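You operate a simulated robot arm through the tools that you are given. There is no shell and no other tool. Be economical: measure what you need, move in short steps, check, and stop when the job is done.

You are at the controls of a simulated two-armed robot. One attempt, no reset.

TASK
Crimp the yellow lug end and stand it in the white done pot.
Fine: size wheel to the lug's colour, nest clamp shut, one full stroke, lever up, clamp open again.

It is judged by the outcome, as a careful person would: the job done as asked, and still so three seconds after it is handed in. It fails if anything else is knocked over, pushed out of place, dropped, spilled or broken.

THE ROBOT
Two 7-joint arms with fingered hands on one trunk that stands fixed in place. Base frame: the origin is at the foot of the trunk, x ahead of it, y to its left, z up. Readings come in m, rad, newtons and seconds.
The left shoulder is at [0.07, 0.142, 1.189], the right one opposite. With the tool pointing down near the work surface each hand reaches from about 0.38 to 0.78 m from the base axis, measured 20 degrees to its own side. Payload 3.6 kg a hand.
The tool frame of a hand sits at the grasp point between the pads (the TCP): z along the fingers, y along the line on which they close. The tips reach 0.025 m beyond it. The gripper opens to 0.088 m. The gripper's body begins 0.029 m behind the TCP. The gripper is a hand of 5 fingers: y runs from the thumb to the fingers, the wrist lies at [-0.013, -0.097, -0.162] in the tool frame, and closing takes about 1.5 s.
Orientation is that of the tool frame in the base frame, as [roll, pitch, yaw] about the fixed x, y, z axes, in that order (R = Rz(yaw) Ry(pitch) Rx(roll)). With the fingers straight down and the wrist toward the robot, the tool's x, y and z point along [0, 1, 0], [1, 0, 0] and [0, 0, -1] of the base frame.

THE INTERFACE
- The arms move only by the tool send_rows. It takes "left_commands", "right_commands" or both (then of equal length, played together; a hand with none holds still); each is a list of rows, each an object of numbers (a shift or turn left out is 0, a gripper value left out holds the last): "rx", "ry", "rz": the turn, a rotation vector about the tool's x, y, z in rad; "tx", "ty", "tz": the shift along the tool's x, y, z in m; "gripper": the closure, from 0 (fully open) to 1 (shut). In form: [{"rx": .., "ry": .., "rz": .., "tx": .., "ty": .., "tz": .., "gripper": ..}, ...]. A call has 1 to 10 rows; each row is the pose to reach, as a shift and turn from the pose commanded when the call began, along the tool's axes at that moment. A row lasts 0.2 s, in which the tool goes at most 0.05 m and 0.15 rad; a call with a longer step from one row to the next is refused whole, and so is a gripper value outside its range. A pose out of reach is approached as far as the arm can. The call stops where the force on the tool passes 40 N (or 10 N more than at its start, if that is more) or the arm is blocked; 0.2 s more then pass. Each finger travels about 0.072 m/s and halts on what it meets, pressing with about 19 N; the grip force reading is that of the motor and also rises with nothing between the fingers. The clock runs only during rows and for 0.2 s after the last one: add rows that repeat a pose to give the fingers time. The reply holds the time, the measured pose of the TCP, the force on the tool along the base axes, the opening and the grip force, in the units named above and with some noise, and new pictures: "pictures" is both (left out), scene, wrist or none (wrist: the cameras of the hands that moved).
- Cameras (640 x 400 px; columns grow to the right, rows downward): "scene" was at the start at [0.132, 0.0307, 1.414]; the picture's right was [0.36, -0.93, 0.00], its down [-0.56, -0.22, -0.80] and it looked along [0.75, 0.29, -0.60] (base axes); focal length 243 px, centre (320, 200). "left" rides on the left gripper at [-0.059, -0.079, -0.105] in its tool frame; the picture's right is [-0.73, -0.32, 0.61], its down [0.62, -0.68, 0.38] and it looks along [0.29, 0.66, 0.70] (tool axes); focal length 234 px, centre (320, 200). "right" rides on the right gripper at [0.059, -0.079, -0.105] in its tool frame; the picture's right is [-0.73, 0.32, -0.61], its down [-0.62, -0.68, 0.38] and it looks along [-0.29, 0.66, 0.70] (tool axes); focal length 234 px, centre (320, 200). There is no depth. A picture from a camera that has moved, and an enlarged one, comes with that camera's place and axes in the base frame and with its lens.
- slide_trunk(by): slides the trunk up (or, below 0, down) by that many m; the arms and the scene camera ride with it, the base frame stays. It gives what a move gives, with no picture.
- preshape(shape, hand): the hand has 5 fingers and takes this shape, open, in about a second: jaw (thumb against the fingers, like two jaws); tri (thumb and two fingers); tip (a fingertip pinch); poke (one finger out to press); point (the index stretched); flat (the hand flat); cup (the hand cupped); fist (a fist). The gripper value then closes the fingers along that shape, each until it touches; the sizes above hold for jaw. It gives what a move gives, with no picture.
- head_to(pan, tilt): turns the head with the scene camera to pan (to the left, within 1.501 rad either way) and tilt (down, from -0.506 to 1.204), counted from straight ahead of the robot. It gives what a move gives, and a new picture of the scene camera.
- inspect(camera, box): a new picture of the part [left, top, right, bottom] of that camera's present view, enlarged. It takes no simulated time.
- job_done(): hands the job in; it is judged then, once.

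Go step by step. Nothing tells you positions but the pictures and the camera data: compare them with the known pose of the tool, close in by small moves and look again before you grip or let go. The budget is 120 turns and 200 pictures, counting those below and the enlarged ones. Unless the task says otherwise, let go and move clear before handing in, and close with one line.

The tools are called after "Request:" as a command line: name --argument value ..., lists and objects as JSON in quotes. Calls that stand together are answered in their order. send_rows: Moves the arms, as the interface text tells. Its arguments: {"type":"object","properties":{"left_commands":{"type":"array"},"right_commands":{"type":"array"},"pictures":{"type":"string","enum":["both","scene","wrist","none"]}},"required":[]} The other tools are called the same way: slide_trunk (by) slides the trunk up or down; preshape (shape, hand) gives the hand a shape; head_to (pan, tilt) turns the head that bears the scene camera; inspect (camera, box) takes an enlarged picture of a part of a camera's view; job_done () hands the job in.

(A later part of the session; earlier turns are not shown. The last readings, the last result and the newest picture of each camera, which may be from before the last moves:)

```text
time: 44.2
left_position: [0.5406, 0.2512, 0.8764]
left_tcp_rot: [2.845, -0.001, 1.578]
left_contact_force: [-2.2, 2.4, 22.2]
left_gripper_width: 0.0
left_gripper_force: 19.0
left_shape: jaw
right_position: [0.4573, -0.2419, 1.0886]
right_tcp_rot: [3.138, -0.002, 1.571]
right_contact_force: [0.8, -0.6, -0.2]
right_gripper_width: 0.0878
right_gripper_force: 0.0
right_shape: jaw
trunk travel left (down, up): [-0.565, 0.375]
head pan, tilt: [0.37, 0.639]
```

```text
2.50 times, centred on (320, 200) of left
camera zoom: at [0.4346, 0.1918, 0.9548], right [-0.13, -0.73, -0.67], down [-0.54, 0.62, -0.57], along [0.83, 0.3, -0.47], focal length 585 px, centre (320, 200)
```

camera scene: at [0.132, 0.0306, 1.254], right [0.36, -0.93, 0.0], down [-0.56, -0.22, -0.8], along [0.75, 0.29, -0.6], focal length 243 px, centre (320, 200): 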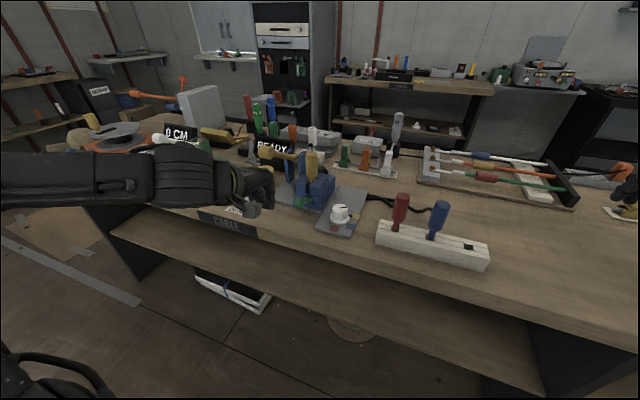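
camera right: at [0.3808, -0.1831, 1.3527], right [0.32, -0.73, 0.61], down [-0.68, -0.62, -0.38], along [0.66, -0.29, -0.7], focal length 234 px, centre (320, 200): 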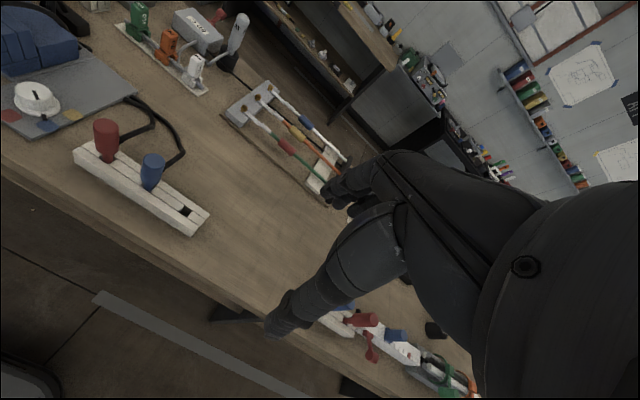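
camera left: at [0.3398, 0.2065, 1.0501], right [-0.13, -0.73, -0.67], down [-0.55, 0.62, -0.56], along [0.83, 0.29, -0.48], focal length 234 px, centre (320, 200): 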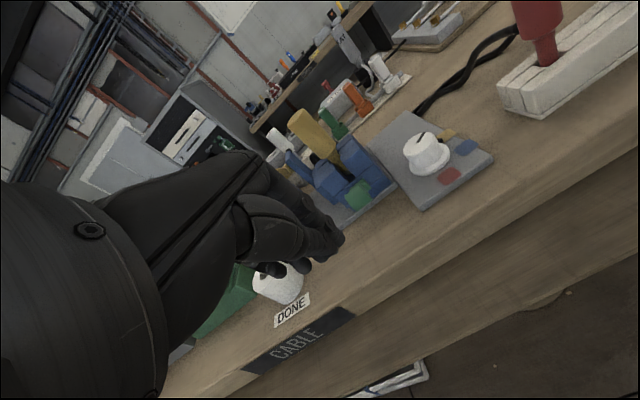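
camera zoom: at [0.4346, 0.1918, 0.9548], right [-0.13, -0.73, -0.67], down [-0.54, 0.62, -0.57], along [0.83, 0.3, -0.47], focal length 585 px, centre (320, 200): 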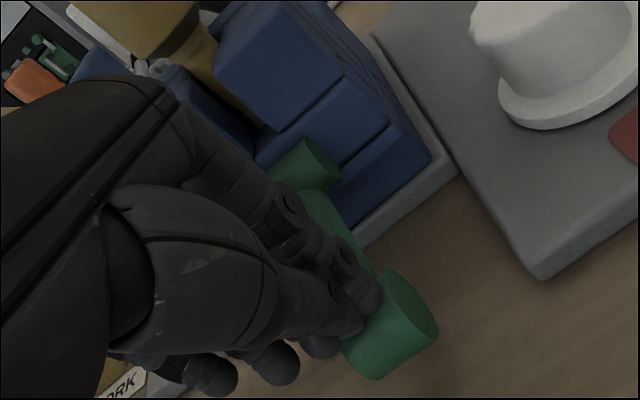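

There's 22 N of resistance, which should be the stop. I'll lift off and check the clamp and jaws.

Request:
send_rows --left_commands '[{"ty": 0.0, "tz": -0.03}, {"ty": -0.03, "tz": -0.07}, {"ty": -0.07, "tz": -0.1}, {"ty": -0.11, "tz": -0.12}]' --pictures "none"

Request:
inspect --camera "scene" --box '[250, 150, 350, 240]'

Request:
inspect --camera "left" --box '[260, 80, 440, 240]'

```text
time: 45.2
left_position: [0.4363, 0.255, 0.9586]
left_tcp_rot: [2.855, 0.001, 1.576]
left_contact_force: [0.6, -0.5, -0.7]
left_gripper_width: 0.0
left_gripper_force: 18.8
left_shape: jaw
left hand out of reach, approached as far as the arm can: row 4
right_position: [0.46, -0.2417, 1.088]
right_tcp_rot: [-3.141, 0.0, 1.571]
right_contact_force: [-0.3, 0.1, 0.2]
right_gripper_width: 0.0877
right_gripper_force: 0.1
right_shape: jaw
trunk travel left (down, up): [-0.565, 0.375]
head pan, tilt: [0.37, 0.639]
```

```text
4.44 times, centred on (300, 195) of scene
camera zoom: at [0.132, 0.0305, 1.254], right [0.36, -0.93, 0.0], down [-0.56, -0.22, -0.8], along [0.75, 0.29, -0.6], focal length 1079 px, centre (409, 222)
```

zoom: 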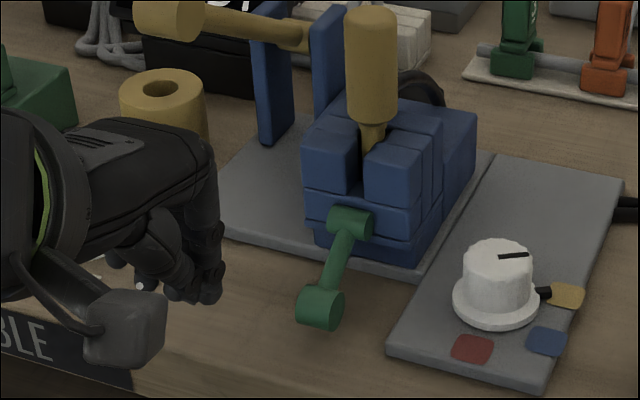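

```text
2.50 times, centred on (350, 160) of left
camera zoom: at [0.3306, 0.1959, 1.0376], right [-0.13, -0.73, -0.67], down [-0.55, 0.62, -0.56], along [0.83, 0.29, -0.48], focal length 585 px, centre (245, 300)
```

zoom: 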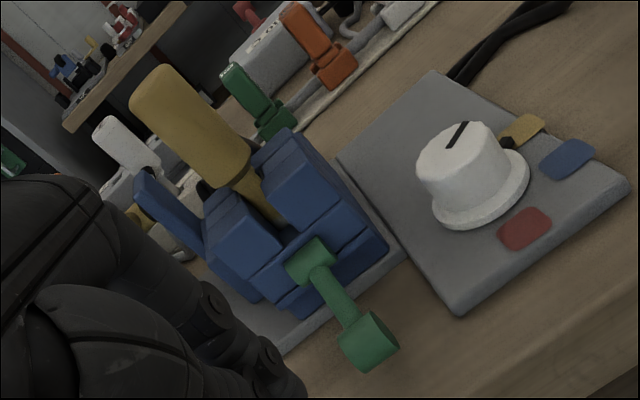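

The clamp is fully down and stays there. Now the press lever: I'll bring the closed fingertips above its knob, near (0.58, 0.34, 1.0).

Request:
send_rows --left_commands '[{"ty": 0.0128, "tz": -0.0431}, {"ty": 0.0257, "tz": -0.0862}, {"tx": 0.028, "ty": 0.06, "tz": -0.1016}, {"tx": 0.055, "ty": 0.093, "tz": -0.092}, {"tx": 0.075, "ty": 0.126, "tz": -0.0825}, {"tx": 0.082, "ty": 0.1565, "tz": -0.0738}]' --pictures "both"

Request:
inspect --camera "scene" --box '[220, 120, 350, 230]'

```text
time: 46.6
left_position: [0.5655, 0.3419, 1.0757]
left_tcp_rot: [2.853, 0.0, 1.578]
left_contact_force: [0.6, 1.0, -1.0]
left_gripper_width: 0.0002
left_gripper_force: 19.1
left_shape: jaw
right_position: [0.4619, -0.2409, 1.0882]
right_tcp_rot: [-3.141, -0.001, 1.572]
right_contact_force: [-0.3, -0.3, -0.2]
right_gripper_width: 0.0878
right_gripper_force: 0.0
right_shape: jaw
trunk travel left (down, up): [-0.565, 0.375]
head pan, tilt: [0.37, 0.639]
camera scene: at [0.1332, 0.0304, 1.2538], right [0.36, -0.93, 0.0], down [-0.56, -0.22, -0.8], along [0.75, 0.29, -0.6], focal length 243 px, centre (320, 200)
camera left: at [0.46, 0.2817, 1.1537], right [-0.13, -0.73, -0.67], down [-0.55, 0.62, -0.56], along [0.83, 0.29, -0.48], focal length 234 px, centre (320, 200)
```

scene: 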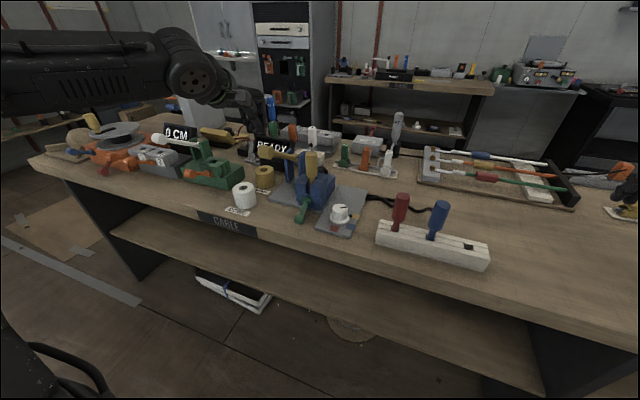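
left: 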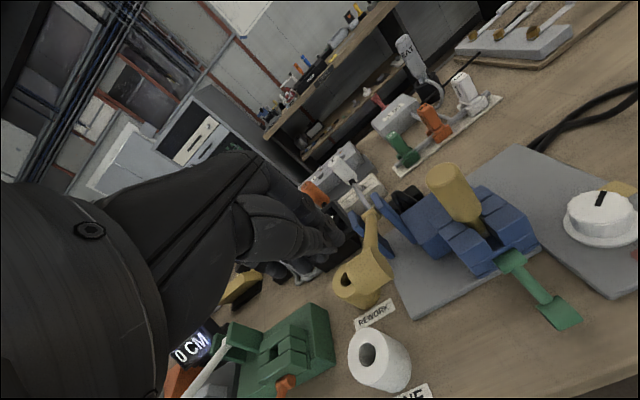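

```text
3.64 times, centred on (285, 175) of scene
camera zoom: at [0.1332, 0.0304, 1.2538], right [0.36, -0.93, 0.0], down [-0.56, -0.22, -0.8], along [0.75, 0.29, -0.6], focal length 883 px, centre (447, 291)
```

zoom: 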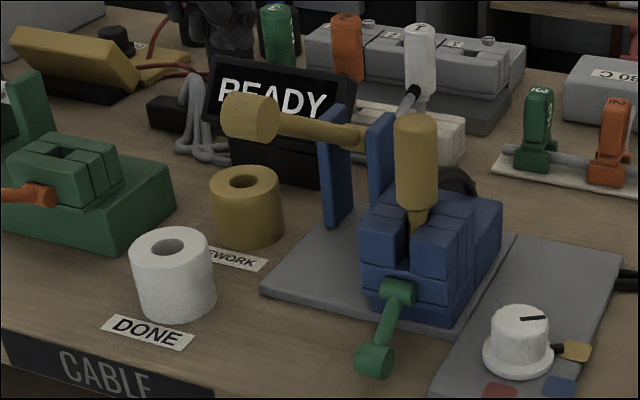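

Request:
send_rows --left_commands '[{"tx": -0.005, "ty": -0.0023, "tz": 0.0254}, {"tx": -0.007, "ty": -0.0114, "tz": 0.0488}, {"tx": -0.007, "ty": -0.0243, "tz": 0.071}]' --pictures "wrist"

Request:
inspect --camera "scene" --box '[220, 120, 350, 230]'

```text
time: 47.4
left_position: [0.5607, 0.3337, 1.0002]
left_tcp_rot: [2.853, 0.001, 1.576]
left_contact_force: [-0.6, 0.6, 0.2]
left_gripper_width: 0.0001
left_gripper_force: 18.8
left_shape: jaw
right_position: [0.461, -0.2396, 1.0875]
right_tcp_rot: [-3.141, 0.0, 1.571]
right_contact_force: [-0.9, -0.4, -0.4]
right_gripper_width: 0.0877
right_gripper_force: 0.1
right_shape: jaw
trunk travel left (down, up): [-0.565, 0.375]
head pan, tilt: [0.37, 0.639]
camera left: at [0.4552, 0.2745, 1.0779], right [-0.13, -0.73, -0.67], down [-0.55, 0.62, -0.56], along [0.83, 0.29, -0.48], focal length 234 px, centre (320, 200)
```

left: 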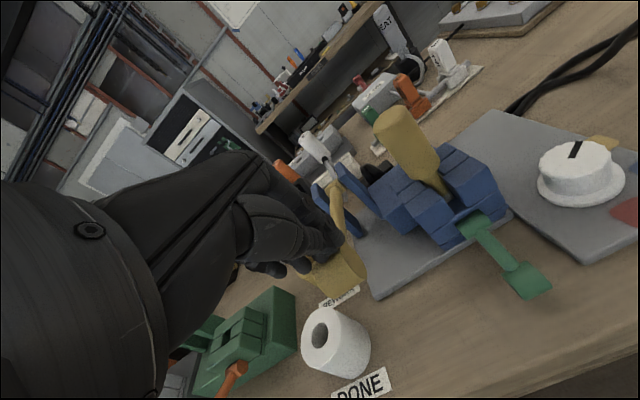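

```text
3.64 times, centred on (285, 175) of scene
camera zoom: at [0.1321, 0.0312, 1.254], right [0.36, -0.93, 0.0], down [-0.56, -0.22, -0.8], along [0.75, 0.29, -0.6], focal length 883 px, centre (447, 291)
```

zoom: 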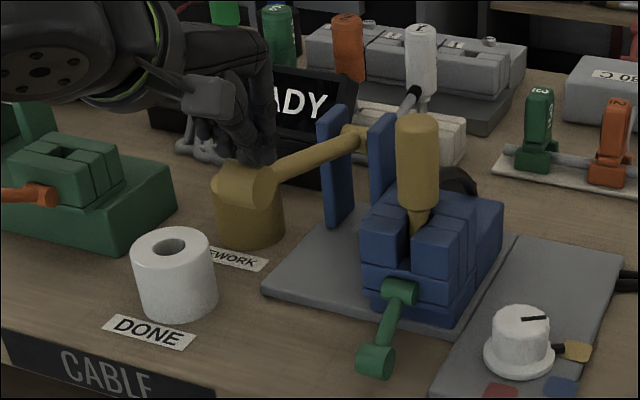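

Request:
send_rows --left_commands '[{"ty": -0.011, "tz": 0.0228}, {"ty": -0.019, "tz": 0.0465}]' --pictures "wrist"

Request:
inspect --camera "scene" --box '[220, 120, 350, 230]'

```text
time: 48.0
left_position: [0.555, 0.3318, 0.9485]
left_tcp_rot: [2.853, 0.004, 1.578]
left_contact_force: [-0.1, 0.3, -0.1]
left_gripper_width: 0.0003
left_gripper_force: 19.6
left_shape: jaw
right_position: [0.461, -0.2399, 1.0866]
right_tcp_rot: [3.14, 0.0, 1.571]
right_contact_force: [-0.1, 0.0, -0.8]
right_gripper_width: 0.0875
right_gripper_force: 0.0
right_shape: jaw
trunk travel left (down, up): [-0.565, 0.375]
head pan, tilt: [0.37, 0.639]
camera left: at [0.4503, 0.2731, 1.0272], right [-0.13, -0.73, -0.67], down [-0.55, 0.62, -0.56], along [0.83, 0.29, -0.48], focal length 234 px, centre (320, 200)
```

left: 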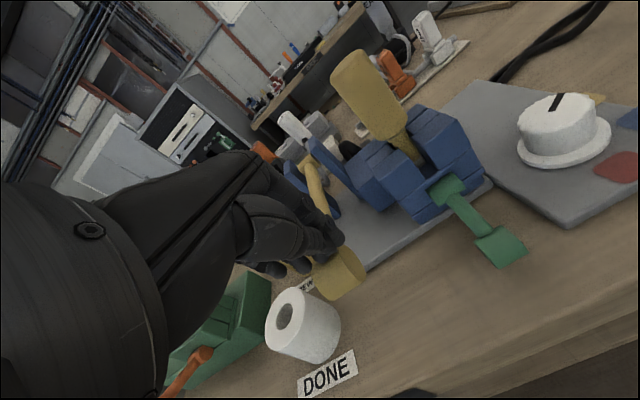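

```text
3.64 times, centred on (285, 175) of scene
camera zoom: at [0.1323, 0.031, 1.254], right [0.36, -0.93, 0.0], down [-0.56, -0.22, -0.8], along [0.75, 0.29, -0.6], focal length 883 px, centre (447, 291)
```

zoom: 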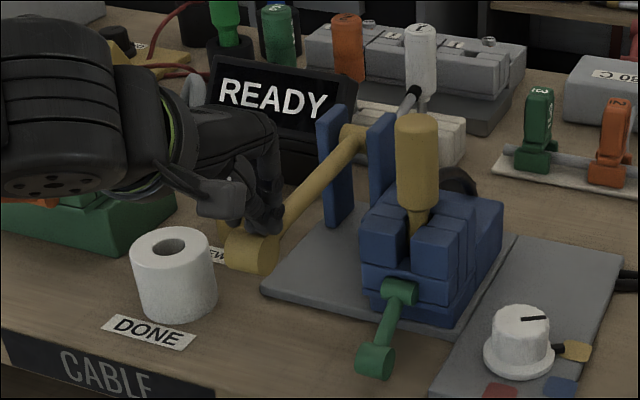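

Request:
send_rows --left_commands '[{"ty": -0.0036, "tz": 0.012}, {"ty": -0.0071, "tz": 0.024}, {"ty": -0.009, "tz": 0.034}, {"ty": -0.01, "tz": 0.044}, {"ty": -0.0115, "tz": 0.054}]' --pictures "wrist"

Request:
inspect --camera "scene" --box '[220, 120, 350, 230]'

```text
time: 49.2
left_position: [0.558, 0.331, 0.8998]
left_tcp_rot: [2.846, -0.001, 1.577]
left_contact_force: [-4.2, 3.8, 22.9]
left_gripper_width: 0.0
left_gripper_force: 18.9
left_shape: jaw
right_position: [0.4553, -0.2419, 1.0894]
right_tcp_rot: [3.138, -0.002, 1.569]
right_contact_force: [-0.6, -0.6, 0.7]
right_gripper_width: 0.0877
right_gripper_force: 0.0
right_shape: jaw
trunk travel left (down, up): [-0.565, 0.375]
head pan, tilt: [0.37, 0.639]
camera left: at [0.4514, 0.2723, 0.9779], right [-0.13, -0.73, -0.68], down [-0.54, 0.62, -0.57], along [0.83, 0.29, -0.47], focal length 234 px, centre (320, 200)
```

left: 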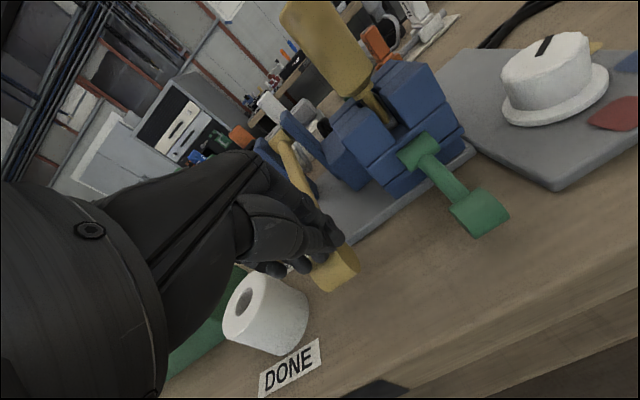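

```text
3.64 times, centred on (285, 175) of scene
camera zoom: at [0.1272, 0.029, 1.2551], right [0.36, -0.93, 0.0], down [-0.55, -0.22, -0.81], along [0.75, 0.29, -0.59], focal length 883 px, centre (447, 291)
```

zoom: 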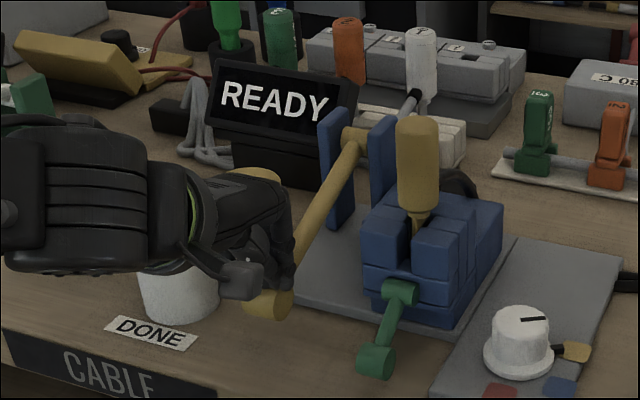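

There's 23 N of resistance near the bottom. I'll press slightly more to make sure it's the hard stop.

Request:
send_rows --left_commands '[{"ty": -0.002, "tz": 0.006}, {"ty": -0.003, "tz": 0.012}]' --pictures "none"

Request:
inspect --camera "scene" --box '[220, 120, 350, 230]'

Request:
inspect --camera "left" --box '[220, 180, 420, 380]'

```text
time: 49.6
left_position: [0.5579, 0.3309, 0.8997]
left_tcp_rot: [2.834, 0.002, 1.576]
left_contact_force: [-10.8, 1.4, 25.3]
left_gripper_width: 0.0001
left_gripper_force: 18.8
left_shape: jaw
right_position: [0.4558, -0.2416, 1.0882]
right_tcp_rot: [3.136, -0.002, 1.571]
right_contact_force: [0.1, 0.3, 1.1]
right_gripper_width: 0.0879
right_gripper_force: 0.1
right_shape: jaw
trunk travel left (down, up): [-0.565, 0.375]
head pan, tilt: [0.37, 0.639]
stopped in row 1 (left hand): the force on the tool passed its limit (the readings are from after the stop); the commanded pose is now the measured one
```

```text
3.64 times, centred on (285, 175) of scene
camera zoom: at [0.1257, 0.0293, 1.2548], right [0.36, -0.93, 0.0], down [-0.55, -0.22, -0.81], along [0.75, 0.29, -0.59], focal length 883 px, centre (447, 291)
```

zoom: 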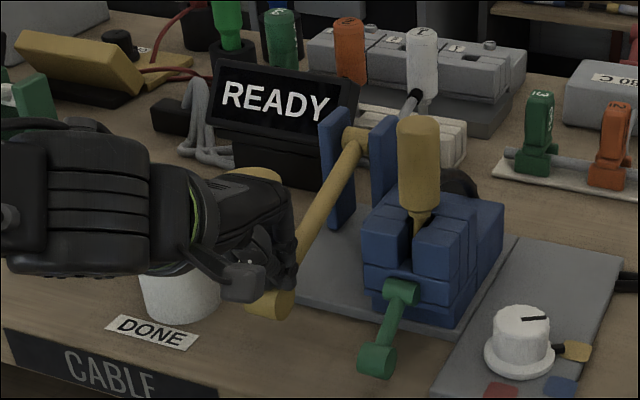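

```text
2.00 times, centred on (320, 280) of left
camera zoom: at [0.4507, 0.272, 0.9764], right [-0.12, -0.73, -0.68], down [-0.54, 0.62, -0.57], along [0.84, 0.29, -0.47], focal length 468 px, centre (320, 40)
```

zoom: 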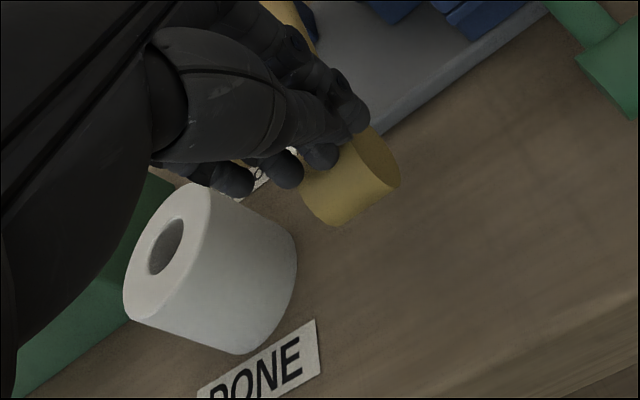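

To rule out the little finger resting on the pot, I'll shift 2 cm right and press once more at the bottom.

Request:
send_rows --left_commands '[{"ty": 0.002, "tz": -0.01}, {"tx": -0.02, "ty": 0.002, "tz": -0.01}, {"tx": -0.02, "tz": 0.0}, {"tx": -0.02, "ty": -0.002, "tz": 0.008}]' --pictures "none"

Request:
inspect --camera "left" --box '[220, 180, 420, 380]'

```text
time: 50.6
left_position: [0.5583, 0.3072, 0.8887]
left_tcp_rot: [2.841, -0.002, 1.573]
left_contact_force: [-3.0, -8.3, 12.4]
left_gripper_width: 0.0002
left_gripper_force: 19.1
left_shape: jaw
right_position: [0.4575, -0.2447, 1.0874]
right_tcp_rot: [3.139, -0.004, 1.569]
right_contact_force: [0.2, 0.3, -0.5]
right_gripper_width: 0.0876
right_gripper_force: 0.1
right_shape: jaw
trunk travel left (down, up): [-0.565, 0.375]
head pan, tilt: [0.37, 0.639]
```

```text
2.00 times, centred on (320, 280) of left
camera zoom: at [0.4527, 0.2478, 0.9668], right [-0.13, -0.73, -0.68], down [-0.54, 0.62, -0.57], along [0.83, 0.29, -0.47], focal length 468 px, centre (320, 40)
```

zoom: 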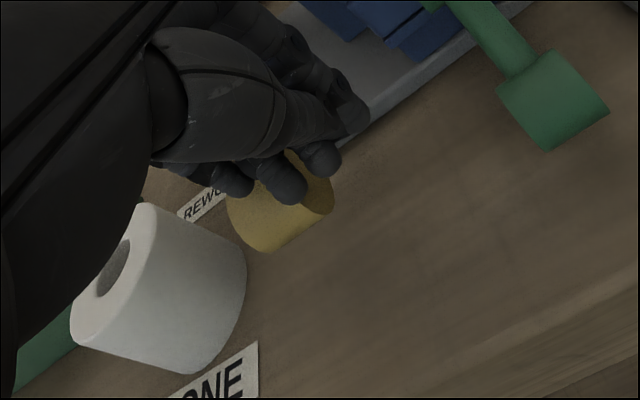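

Request:
inspect --camera "scene" --box '[220, 120, 350, 230]'

```text
3.64 times, centred on (285, 175) of scene
camera zoom: at [0.1288, 0.0263, 1.2547], right [0.36, -0.93, 0.0], down [-0.55, -0.21, -0.8], along [0.75, 0.29, -0.59], focal length 883 px, centre (447, 291)
```

zoom: 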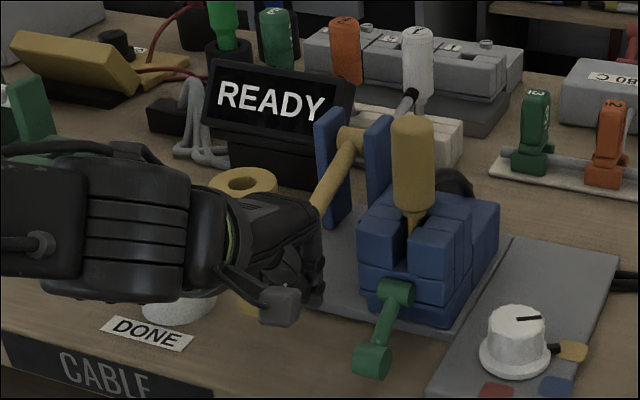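

Request:
send_rows --left_commands '[{"ty": 0.006, "tz": -0.02}, {"ty": 0.0, "tz": -0.06}, {"ty": -0.03, "tz": -0.09}, {"ty": -0.07, "tz": -0.11}]' --pictures "wrist"

Request:
inspect --camera "scene" --box '[220, 120, 350, 230]'

Request:
inspect --camera "left" --box '[260, 120, 480, 340]'

```text
time: 51.6
left_position: [0.4638, 0.3128, 0.9703]
left_tcp_rot: [2.847, 0.003, 1.576]
left_contact_force: [0.3, -0.1, 0.4]
left_gripper_width: 0.0
left_gripper_force: 19.1
left_shape: jaw
right_position: [0.4586, -0.2402, 1.0894]
right_tcp_rot: [3.141, -0.001, 1.57]
right_contact_force: [0.4, 0.8, -0.7]
right_gripper_width: 0.0878
right_gripper_force: 0.1
right_shape: jaw
trunk travel left (down, up): [-0.565, 0.375]
head pan, tilt: [0.37, 0.639]
camera left: at [0.3571, 0.2542, 1.0474], right [-0.13, -0.73, -0.67], down [-0.54, 0.62, -0.57], along [0.83, 0.29, -0.47], focal length 234 px, centre (320, 200)
```

left: 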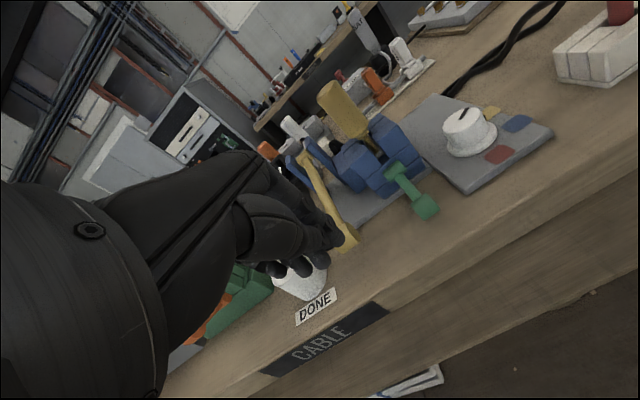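

```text
3.64 times, centred on (285, 175) of scene
camera zoom: at [0.1308, 0.0317, 1.2541], right [0.36, -0.93, 0.0], down [-0.56, -0.22, -0.8], along [0.75, 0.29, -0.6], focal length 883 px, centre (447, 291)
```

zoom: 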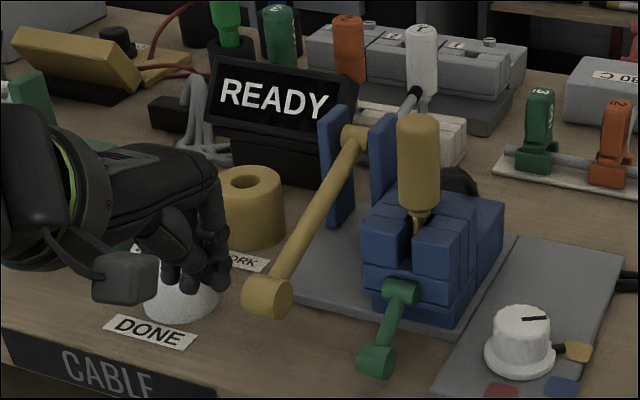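

```text
1.82 times, centred on (370, 230) of left
camera zoom: at [0.3571, 0.2542, 1.0474], right [-0.13, -0.73, -0.67], down [-0.54, 0.62, -0.57], along [0.83, 0.29, -0.47], focal length 426 px, centre (229, 146)
```

zoom: 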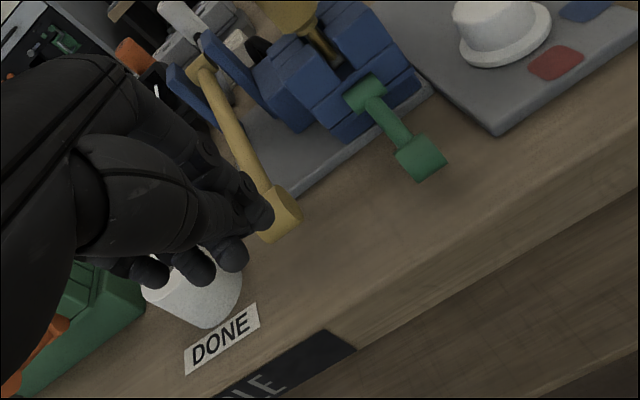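

The lever stays down by itself, with its knob now near (0.577, 0.34, 0.857), so I have to lift it back. I'll see what the two-finger "tip" shape looks like for pinching the knob.

Request:
preshape --hand "left" --shape "tip"

Request:
inspect --camera "scene" --box '[200, 120, 350, 230]'

Request:
inspect --camera "left" --box '[200, 100, 440, 320]'

```text
time: 52.5
left_position: [0.4643, 0.3126, 0.9697]
left_tcp_rot: [2.845, 0.002, 1.576]
left_contact_force: [0.8, 0.4, 0.7]
left_gripper_width: 0.0875
left_gripper_force: 0.1
left_shape: tip
right_position: [0.4606, -0.2395, 1.0886]
right_tcp_rot: [3.141, -0.001, 1.57]
right_contact_force: [0.1, 0.9, -0.3]
right_gripper_width: 0.0877
right_gripper_force: 0.2
right_shape: jaw
trunk travel left (down, up): [-0.565, 0.375]
head pan, tilt: [0.37, 0.639]
```

```text
3.64 times, centred on (275, 175) of scene
camera zoom: at [0.1318, 0.0307, 1.254], right [0.36, -0.93, 0.0], down [-0.56, -0.22, -0.8], along [0.75, 0.29, -0.6], focal length 883 px, centre (484, 291)
```

zoom: 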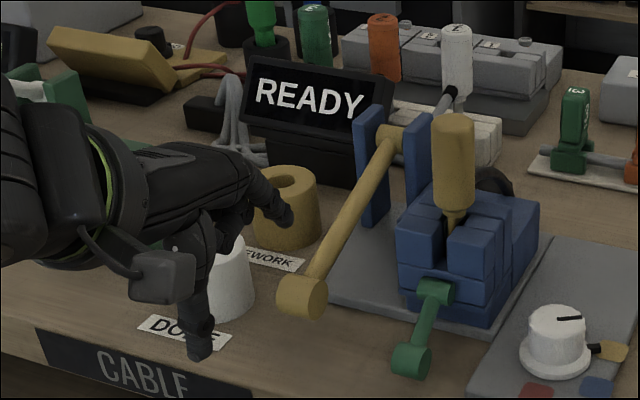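

```text
1.82 times, centred on (320, 210) of left
camera zoom: at [0.3587, 0.2537, 1.0474], right [-0.13, -0.73, -0.67], down [-0.54, 0.62, -0.57], along [0.83, 0.29, -0.47], focal length 426 px, centre (320, 182)
```

zoom: 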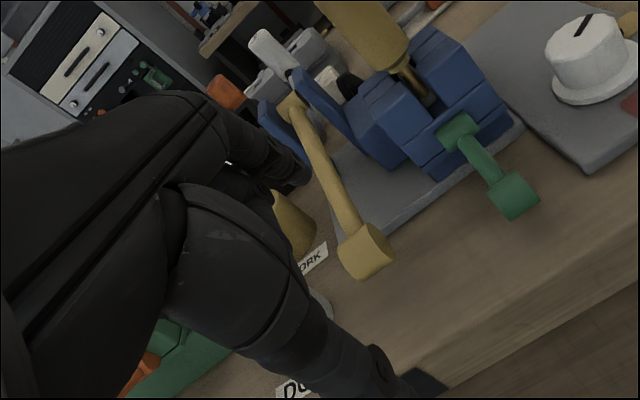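

In this shape only the index and thumb stick out, which lets me pinch the lever's rod with the hand yawed. I'll rise, straighten, yaw about 40°, and check reach and clearance to the lug from above.

Request:
send_rows --left_commands '[{"rx": 0.1, "ty": 0.01, "tz": -0.035}, {"rx": 0.2, "ty": 0.02, "tz": -0.07}, {"rx": 0.296, "ty": 0.0321, "tz": -0.105}, {"rx": 0.296, "ty": 0.0321, "tz": -0.105}]' --pictures "none"

Request:
send_rows --left_commands '[{"rz": -0.14, "ty": 0.03, "tx": 0.01}, {"rz": -0.28, "ty": 0.06, "tx": 0.02}, {"rz": -0.42, "ty": 0.09, "tx": 0.03, "gripper": 0.1}, {"rz": -0.56, "ty": 0.12, "tx": 0.03, "gripper": 0.2}, {"rz": -0.7, "ty": 0.15, "tx": 0.03, "gripper": 0.3}]' --pictures "both"

```text
time: 53.5
left_position: [0.4636, 0.3138, 1.0817]
left_tcp_rot: [3.14, 0.001, 1.576]
left_contact_force: [0.1, -1.1, 0.5]
left_gripper_width: 0.0878
left_gripper_force: 0.1
left_shape: tip
right_position: [0.4601, -0.2411, 1.0869]
right_tcp_rot: [3.142, 0.0, 1.571]
right_contact_force: [0.2, -0.6, 1.5]
right_gripper_width: 0.0876
right_gripper_force: 0.1
right_shape: jaw
trunk travel left (down, up): [-0.565, 0.375]
head pan, tilt: [0.37, 0.639]
```

```text
time: 54.7
left_position: [0.6145, 0.3445, 1.0812]
left_tcp_rot: [-3.139, 0.001, 2.28]
left_contact_force: [-0.1, 0.4, -0.1]
left_gripper_width: 0.0619
left_gripper_force: 0.1
left_shape: tip
right_position: [0.4616, -0.2416, 1.0864]
right_tcp_rot: [-3.14, 0.001, 1.57]
right_contact_force: [0.8, -0.8, -0.3]
right_gripper_width: 0.0877
right_gripper_force: 0.1
right_shape: jaw
trunk travel left (down, up): [-0.565, 0.375]
head pan, tilt: [0.37, 0.639]
camera scene: at [0.1339, 0.0307, 1.2538], right [0.36, -0.93, 0.0], down [-0.56, -0.22, -0.8], along [0.75, 0.29, -0.6], focal length 243 px, centre (320, 200)
camera left: at [0.5931, 0.2484, 1.1851], right [0.23, -0.76, -0.61], down [-0.92, 0.03, -0.38], along [0.31, 0.65, -0.7], focal length 234 px, centre (320, 200)
```

scene: 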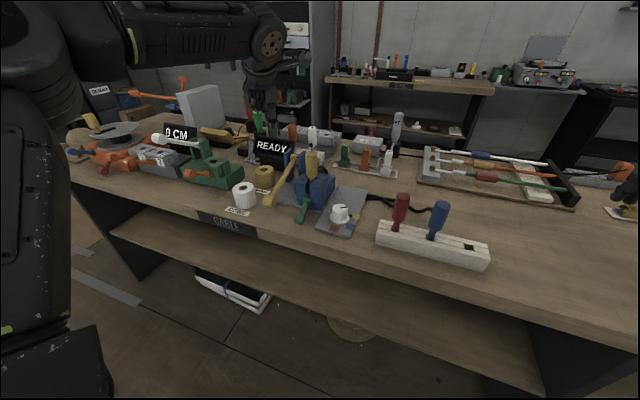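
left: 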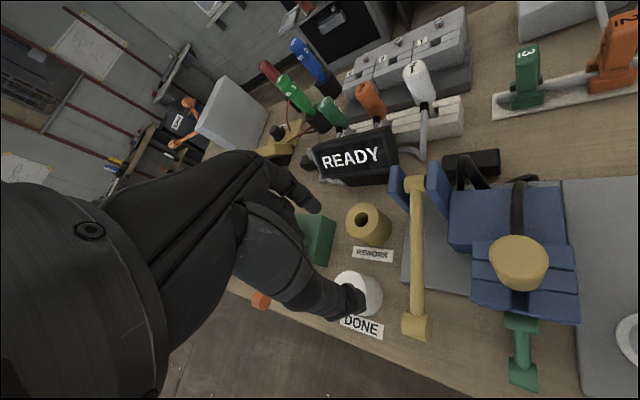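

The hand's camera housing would hit the lug at this yaw. I'll measure the knob and rod from this good top view before choosing another grip.

Request:
inspect --camera "left" --box '[360, 170, 480, 350]'

```text
2.22 times, centred on (420, 260) of left
camera zoom: at [0.5931, 0.2484, 1.1851], right [0.23, -0.76, -0.61], down [-0.92, 0.03, -0.38], along [0.31, 0.65, -0.7], focal length 520 px, centre (98, 67)
```

zoom: 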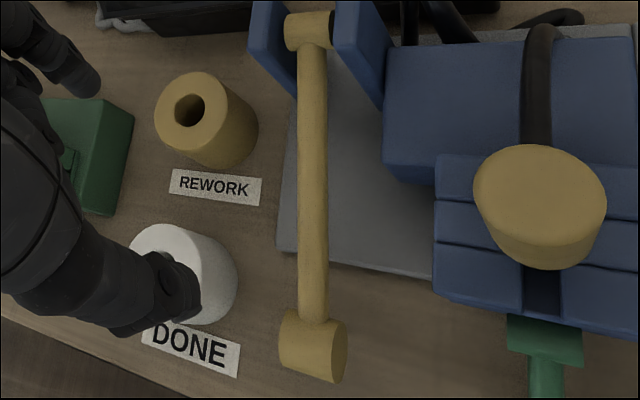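

I'll return to zero yaw over the knob and pinch the barrel: thumb in front, and index behind its left overhang, beside the rod.

Request:
send_rows --left_commands '[{"rz": 0.14, "tx": 0.01, "ty": -0.008}, {"rz": 0.28, "tx": 0.02, "ty": -0.016}, {"rz": 0.42, "tx": 0.03, "ty": -0.022}, {"rz": 0.56, "tx": 0.0354, "ty": -0.0283, "tz": 0.02}, {"rz": 0.705, "tx": 0.0354, "ty": -0.0283, "tz": 0.05, "gripper": 0.15}, {"rz": 0.705, "tx": 0.0354, "ty": -0.0283, "tz": 0.09}, {"rz": 0.705, "tx": 0.0354, "ty": -0.0283, "tz": 0.13}]' --pictures "both"

Request:
inspect --camera "scene" --box '[200, 120, 350, 230]'

Request:
inspect --camera "left" --box '[200, 120, 440, 340]'

```text
time: 56.3
left_position: [0.5689, 0.3507, 0.9493]
left_tcp_rot: [3.14, 0.001, 1.571]
left_contact_force: [0.2, 0.0, -0.5]
left_gripper_width: 0.0748
left_gripper_force: 0.1
left_shape: tip
right_position: [0.4597, -0.2393, 1.0866]
right_tcp_rot: [-3.14, -0.002, 1.57]
right_contact_force: [0.3, -1.1, 0.6]
right_gripper_width: 0.0879
right_gripper_force: 0.0
right_shape: jaw
trunk travel left (down, up): [-0.565, 0.375]
head pan, tilt: [0.37, 0.639]
camera scene: at [0.1326, 0.031, 1.2539], right [0.36, -0.93, 0.0], down [-0.56, -0.22, -0.8], along [0.75, 0.29, -0.6], focal length 243 px, centre (320, 200)
camera left: at [0.4902, 0.2917, 1.0551], right [-0.32, -0.73, -0.61], down [-0.68, 0.62, -0.38], along [0.66, 0.29, -0.7], focal length 234 px, centre (320, 200)
```

scene: 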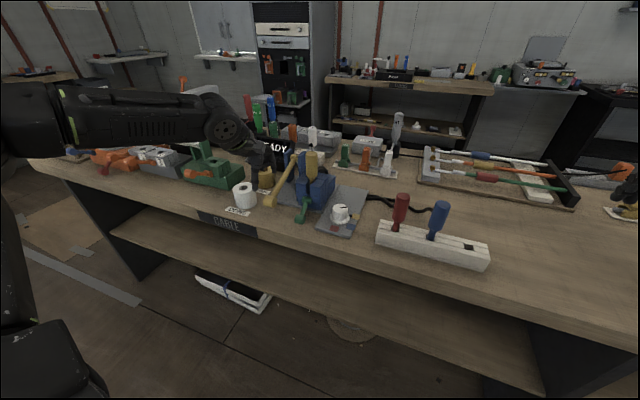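
left: 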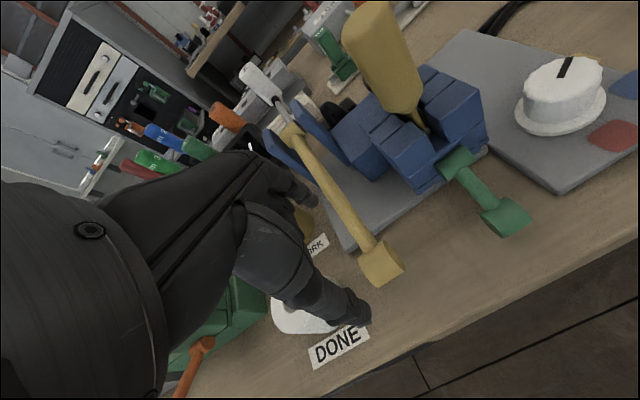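

```text
3.64 times, centred on (275, 175) of scene
camera zoom: at [0.1326, 0.031, 1.2539], right [0.36, -0.93, 0.0], down [-0.56, -0.22, -0.8], along [0.75, 0.29, -0.6], focal length 883 px, centre (484, 291)
```

zoom: 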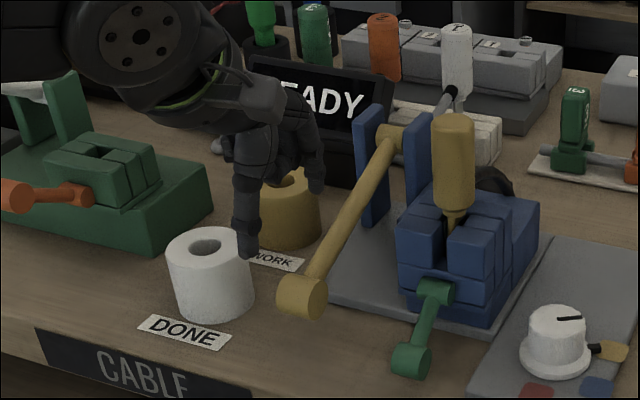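

```text
1.82 times, centred on (320, 230) of left
camera zoom: at [0.4902, 0.2917, 1.0551], right [-0.32, -0.73, -0.61], down [-0.68, 0.62, -0.38], along [0.66, 0.29, -0.7], focal length 426 px, centre (320, 146)
```

zoom: 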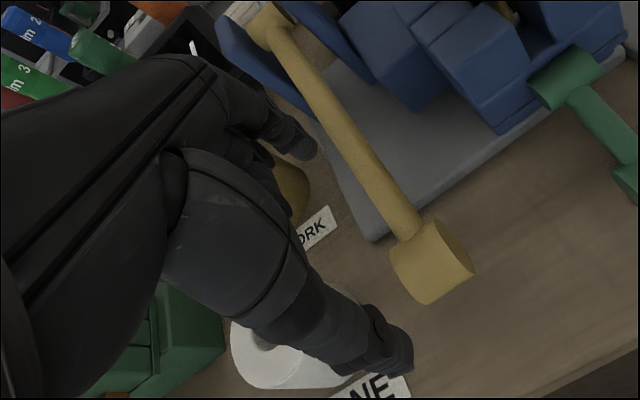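

Request:
send_rows --left_commands '[{"tx": 0.0105, "tz": 0.0}, {"tx": 0.0105, "tz": 0.025}, {"tx": 0.0105, "tz": 0.045}]' --pictures "none"

Request:
inspect --camera "scene" --box '[220, 140, 320, 230]'

Request:
inspect --camera "left" --box '[220, 120, 440, 340]'

```text
time: 57.1
left_position: [0.5678, 0.3599, 0.9053]
left_tcp_rot: [3.142, 0.002, 1.57]
left_contact_force: [0.7, 0.7, 0.1]
left_gripper_width: 0.0746
left_gripper_force: 0.1
left_shape: tip
right_position: [0.4608, -0.2406, 1.0876]
right_tcp_rot: [-3.141, 0.0, 1.57]
right_contact_force: [0.1, -0.2, -0.3]
right_gripper_width: 0.0876
right_gripper_force: 0.0
right_shape: jaw
trunk travel left (down, up): [-0.565, 0.375]
head pan, tilt: [0.37, 0.639]
```

```text
4.44 times, centred on (270, 185) of scene
camera zoom: at [0.1321, 0.0308, 1.254], right [0.36, -0.93, 0.0], down [-0.56, -0.22, -0.8], along [0.75, 0.29, -0.6], focal length 1079 px, centre (542, 267)
```

zoom: 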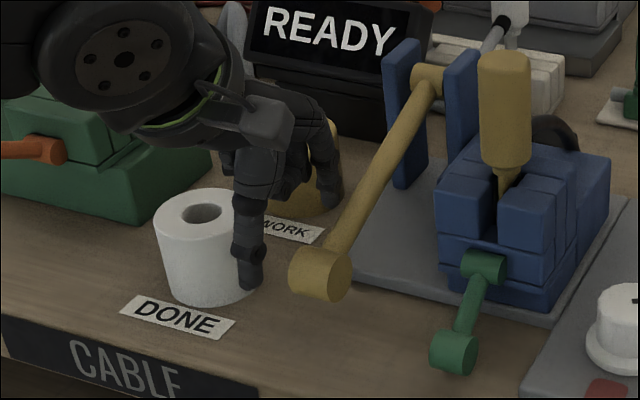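

```text
1.82 times, centred on (330, 230) of left
camera zoom: at [0.489, 0.3017, 1.0107], right [-0.32, -0.73, -0.61], down [-0.68, 0.62, -0.38], along [0.66, 0.29, -0.7], focal length 426 px, centre (302, 146)
```

zoom: 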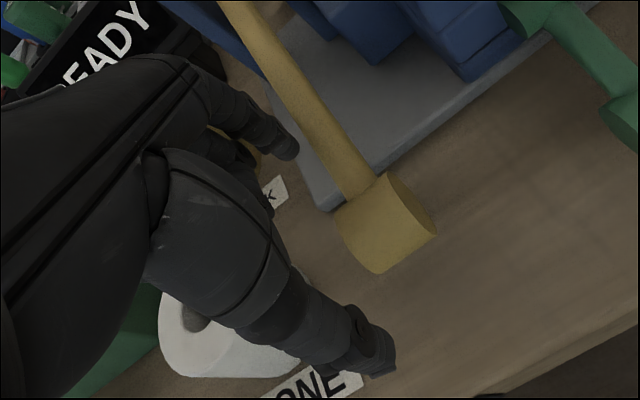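

Request:
send_rows --left_commands '[{"tx": -0.0035, "tz": 0.015}, {"tx": -0.0035, "tz": 0.029}, {"tx": -0.0035, "tz": 0.029, "gripper": 0.3}, {"tx": -0.0035, "tz": 0.029, "gripper": 0.5}, {"tx": -0.0035, "tz": 0.029, "gripper": 0.7}, {"tx": -0.0035, "tz": 0.029, "gripper": 0.8}]' --pictures "none"

Request:
inspect --camera "scene" --box '[220, 140, 320, 230]'

Request:
inspect --camera "left" --box '[220, 120, 440, 340]'

```text
time: 58.5
left_position: [0.5693, 0.3569, 0.8757]
left_tcp_rot: [-3.139, 0.001, 1.572]
left_contact_force: [-3.6, 5.5, -2.7]
left_gripper_width: 0.0251
left_gripper_force: 19.4
left_shape: tip
right_position: [0.461, -0.239, 1.0862]
right_tcp_rot: [-3.141, 0.003, 1.569]
right_contact_force: [0.3, -0.1, -0.6]
right_gripper_width: 0.0876
right_gripper_force: 0.1
right_shape: jaw
trunk travel left (down, up): [-0.565, 0.375]
head pan, tilt: [0.37, 0.639]
```

```text
4.44 times, centred on (270, 185) of scene
camera zoom: at [0.1319, 0.032, 1.2539], right [0.36, -0.93, 0.0], down [-0.56, -0.22, -0.8], along [0.75, 0.29, -0.6], focal length 1079 px, centre (542, 267)
```

zoom: 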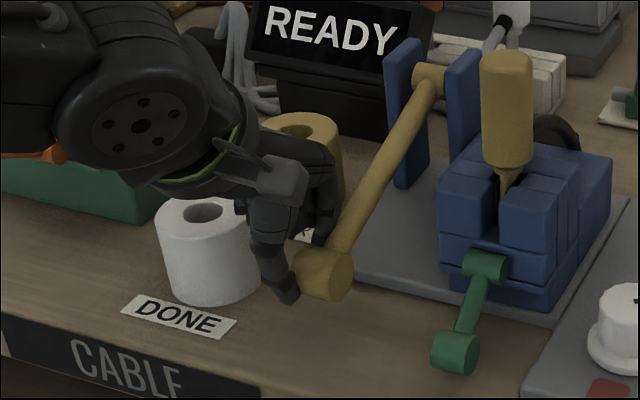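

```text
1.82 times, centred on (330, 230) of left
camera zoom: at [0.4891, 0.2999, 0.9808], right [-0.32, -0.73, -0.61], down [-0.68, 0.62, -0.38], along [0.66, 0.29, -0.7], focal length 426 px, centre (302, 146)
```

zoom: 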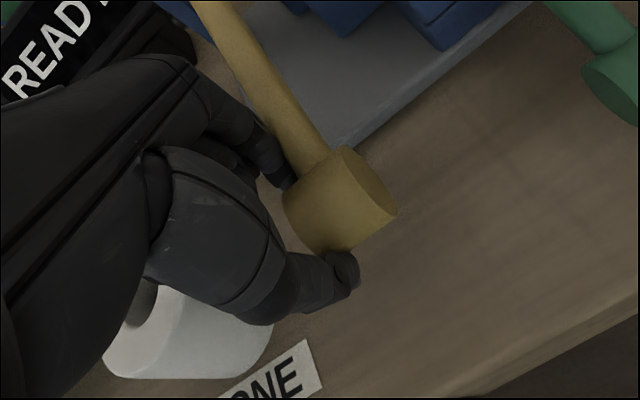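

Good pinch, at 25 mm on the barrel. I'll lift along the lever's arc.

Request:
send_rows --left_commands '[{"ty": -0.005, "tz": -0.01, "gripper": 0.8}, {"ty": -0.009, "tz": -0.022}, {"ty": -0.013, "tz": -0.035}, {"ty": -0.016, "tz": -0.05}, {"ty": -0.018, "tz": -0.065}]' --pictures "none"

Request:
inspect --camera "scene" --box '[220, 120, 330, 220]'

Request:
inspect --camera "left" --box '[220, 120, 440, 340]'

```text
time: 59.7
left_position: [0.5523, 0.3587, 0.9408]
left_tcp_rot: [-3.14, 0.001, 1.571]
left_contact_force: [8.3, 2.6, -2.8]
left_gripper_width: 0.0247
left_gripper_force: 18.4
left_shape: tip
right_position: [0.4631, -0.2406, 1.0869]
right_tcp_rot: [-3.141, 0.0, 1.569]
right_contact_force: [-0.6, 0.0, -0.1]
right_gripper_width: 0.0881
right_gripper_force: 0.1
right_shape: jaw
trunk travel left (down, up): [-0.565, 0.375]
head pan, tilt: [0.37, 0.639]
```

```text
4.00 times, centred on (275, 170) of scene
camera zoom: at [0.1346, 0.0312, 1.2537], right [0.36, -0.93, 0.0], down [-0.56, -0.22, -0.8], along [0.75, 0.29, -0.6], focal length 971 px, centre (500, 320)
```

zoom: 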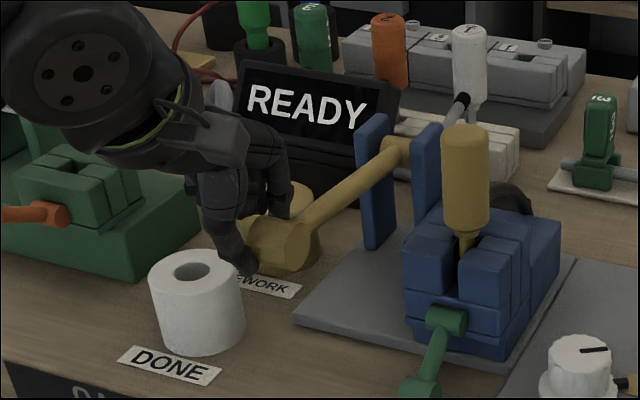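

```text
1.82 times, centred on (330, 230) of left
camera zoom: at [0.4735, 0.3, 1.0453], right [-0.32, -0.73, -0.61], down [-0.68, 0.62, -0.38], along [0.66, 0.29, -0.7], focal length 426 px, centre (302, 146)
```

zoom: 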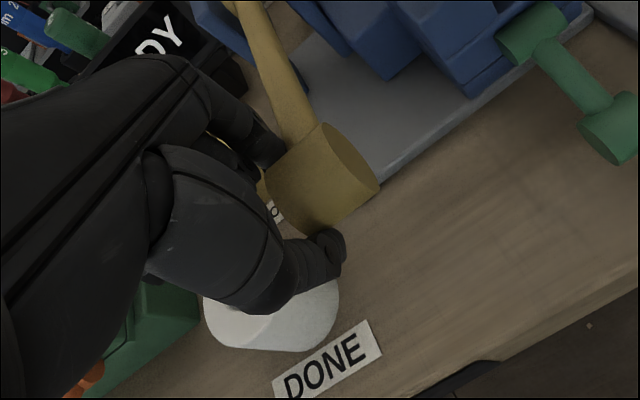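

Request:
send_rows --left_commands '[{"ty": 0.003, "tz": -0.015}, {"ty": 0.005, "tz": -0.03}, {"ty": 0.009, "tz": -0.045}, {"ty": 0.014, "tz": -0.06}, {"ty": 0.02, "tz": -0.073}]' --pictures "none"

Request:
inspect --camera "scene" --box '[220, 100, 350, 210]'

Request:
inspect --camera "left" --box '[220, 120, 440, 340]'

```text
time: 60.9
left_position: [0.5734, 0.3591, 1.0077]
left_tcp_rot: [-3.129, 0.004, 1.571]
left_contact_force: [4.8, -2.5, -28.4]
left_gripper_width: 0.024
left_gripper_force: 19.9
left_shape: tip
right_position: [0.4656, -0.2389, 1.085]
right_tcp_rot: [-3.137, 0.003, 1.57]
right_contact_force: [0.2, -0.3, 0.0]
right_gripper_width: 0.0878
right_gripper_force: 0.0
right_shape: jaw
trunk travel left (down, up): [-0.565, 0.375]
head pan, tilt: [0.37, 0.639]
```

```text
3.64 times, centred on (285, 155) of scene
camera zoom: at [0.1376, 0.0329, 1.2527], right [0.36, -0.93, 0.0], down [-0.56, -0.22, -0.8], along [0.74, 0.29, -0.6], focal length 883 px, centre (447, 364)
```

zoom: 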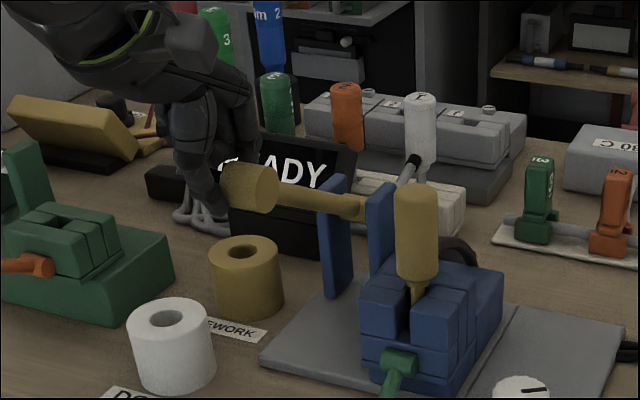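

```text
1.82 times, centred on (330, 230) of left
camera zoom: at [0.4957, 0.3021, 1.1146], right [-0.33, -0.73, -0.6], down [-0.69, 0.62, -0.38], along [0.65, 0.29, -0.7], focal length 426 px, centre (302, 146)
```

zoom: 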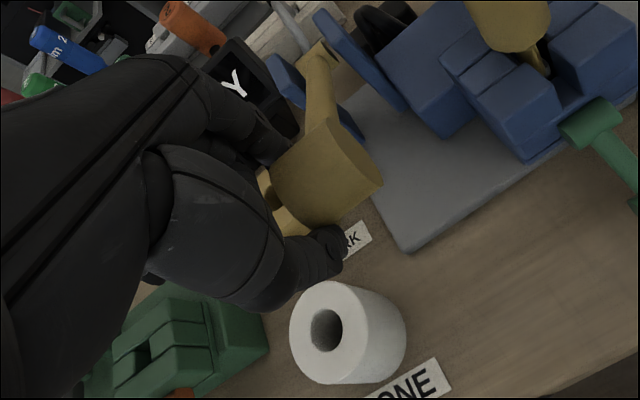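

The lever is at its upper stop, matching its start position. I'll release the pinch and rise clear.

Request:
send_rows --left_commands '[{"gripper": 0.5, "tz": 0.005}, {"gripper": 0.3, "tz": 0.005}, {"gripper": 0.15, "tz": 0.005}, {"gripper": 0.15, "tz": 0.005}, {"tz": -0.02}, {"tz": -0.06}, {"tz": -0.09, "ty": -0.02}, {"tz": -0.09, "ty": -0.06}, {"tz": -0.09, "ty": -0.1}]' --pictures "wrist"

Request:
inspect --camera "scene" --box '[220, 120, 350, 230]'

```text
time: 62.9
left_position: [0.4692, 0.3591, 1.102]
left_tcp_rot: [-3.14, 0.0, 1.57]
left_contact_force: [-0.5, 0.3, -0.3]
left_gripper_width: 0.0745
left_gripper_force: 0.0
left_shape: tip
right_position: [0.4595, -0.2397, 1.0882]
right_tcp_rot: [3.14, 0.0, 1.571]
right_contact_force: [0.2, -0.4, 0.1]
right_gripper_width: 0.0877
right_gripper_force: 0.1
right_shape: jaw
trunk travel left (down, up): [-0.565, 0.375]
head pan, tilt: [0.37, 0.639]
camera left: at [0.39, 0.3007, 1.2083], right [-0.32, -0.73, -0.61], down [-0.68, 0.62, -0.39], along [0.66, 0.29, -0.7], focal length 234 px, centre (320, 200)
```

left: 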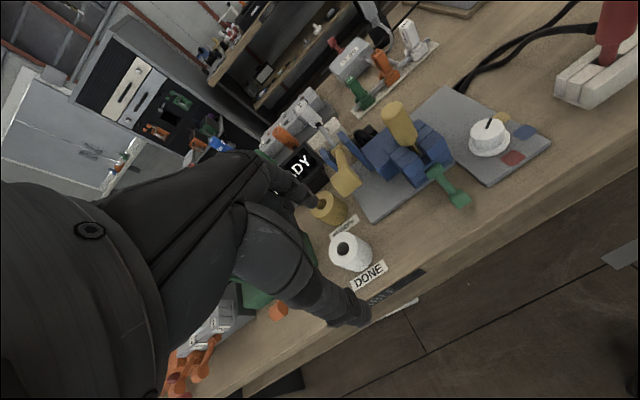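

```text
3.64 times, centred on (285, 175) of scene
camera zoom: at [0.1306, 0.031, 1.2542], right [0.36, -0.93, 0.0], down [-0.56, -0.22, -0.8], along [0.75, 0.29, -0.6], focal length 883 px, centre (447, 291)
```

zoom: 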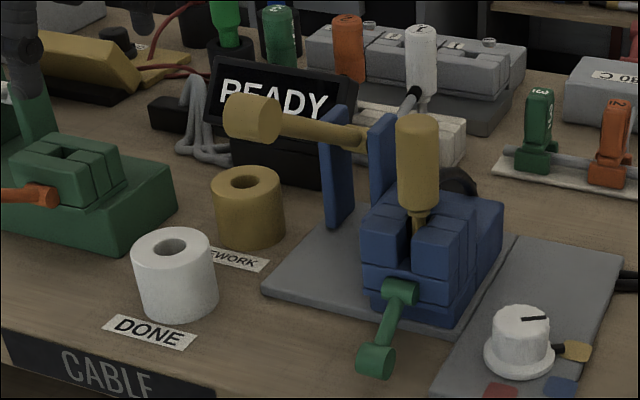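

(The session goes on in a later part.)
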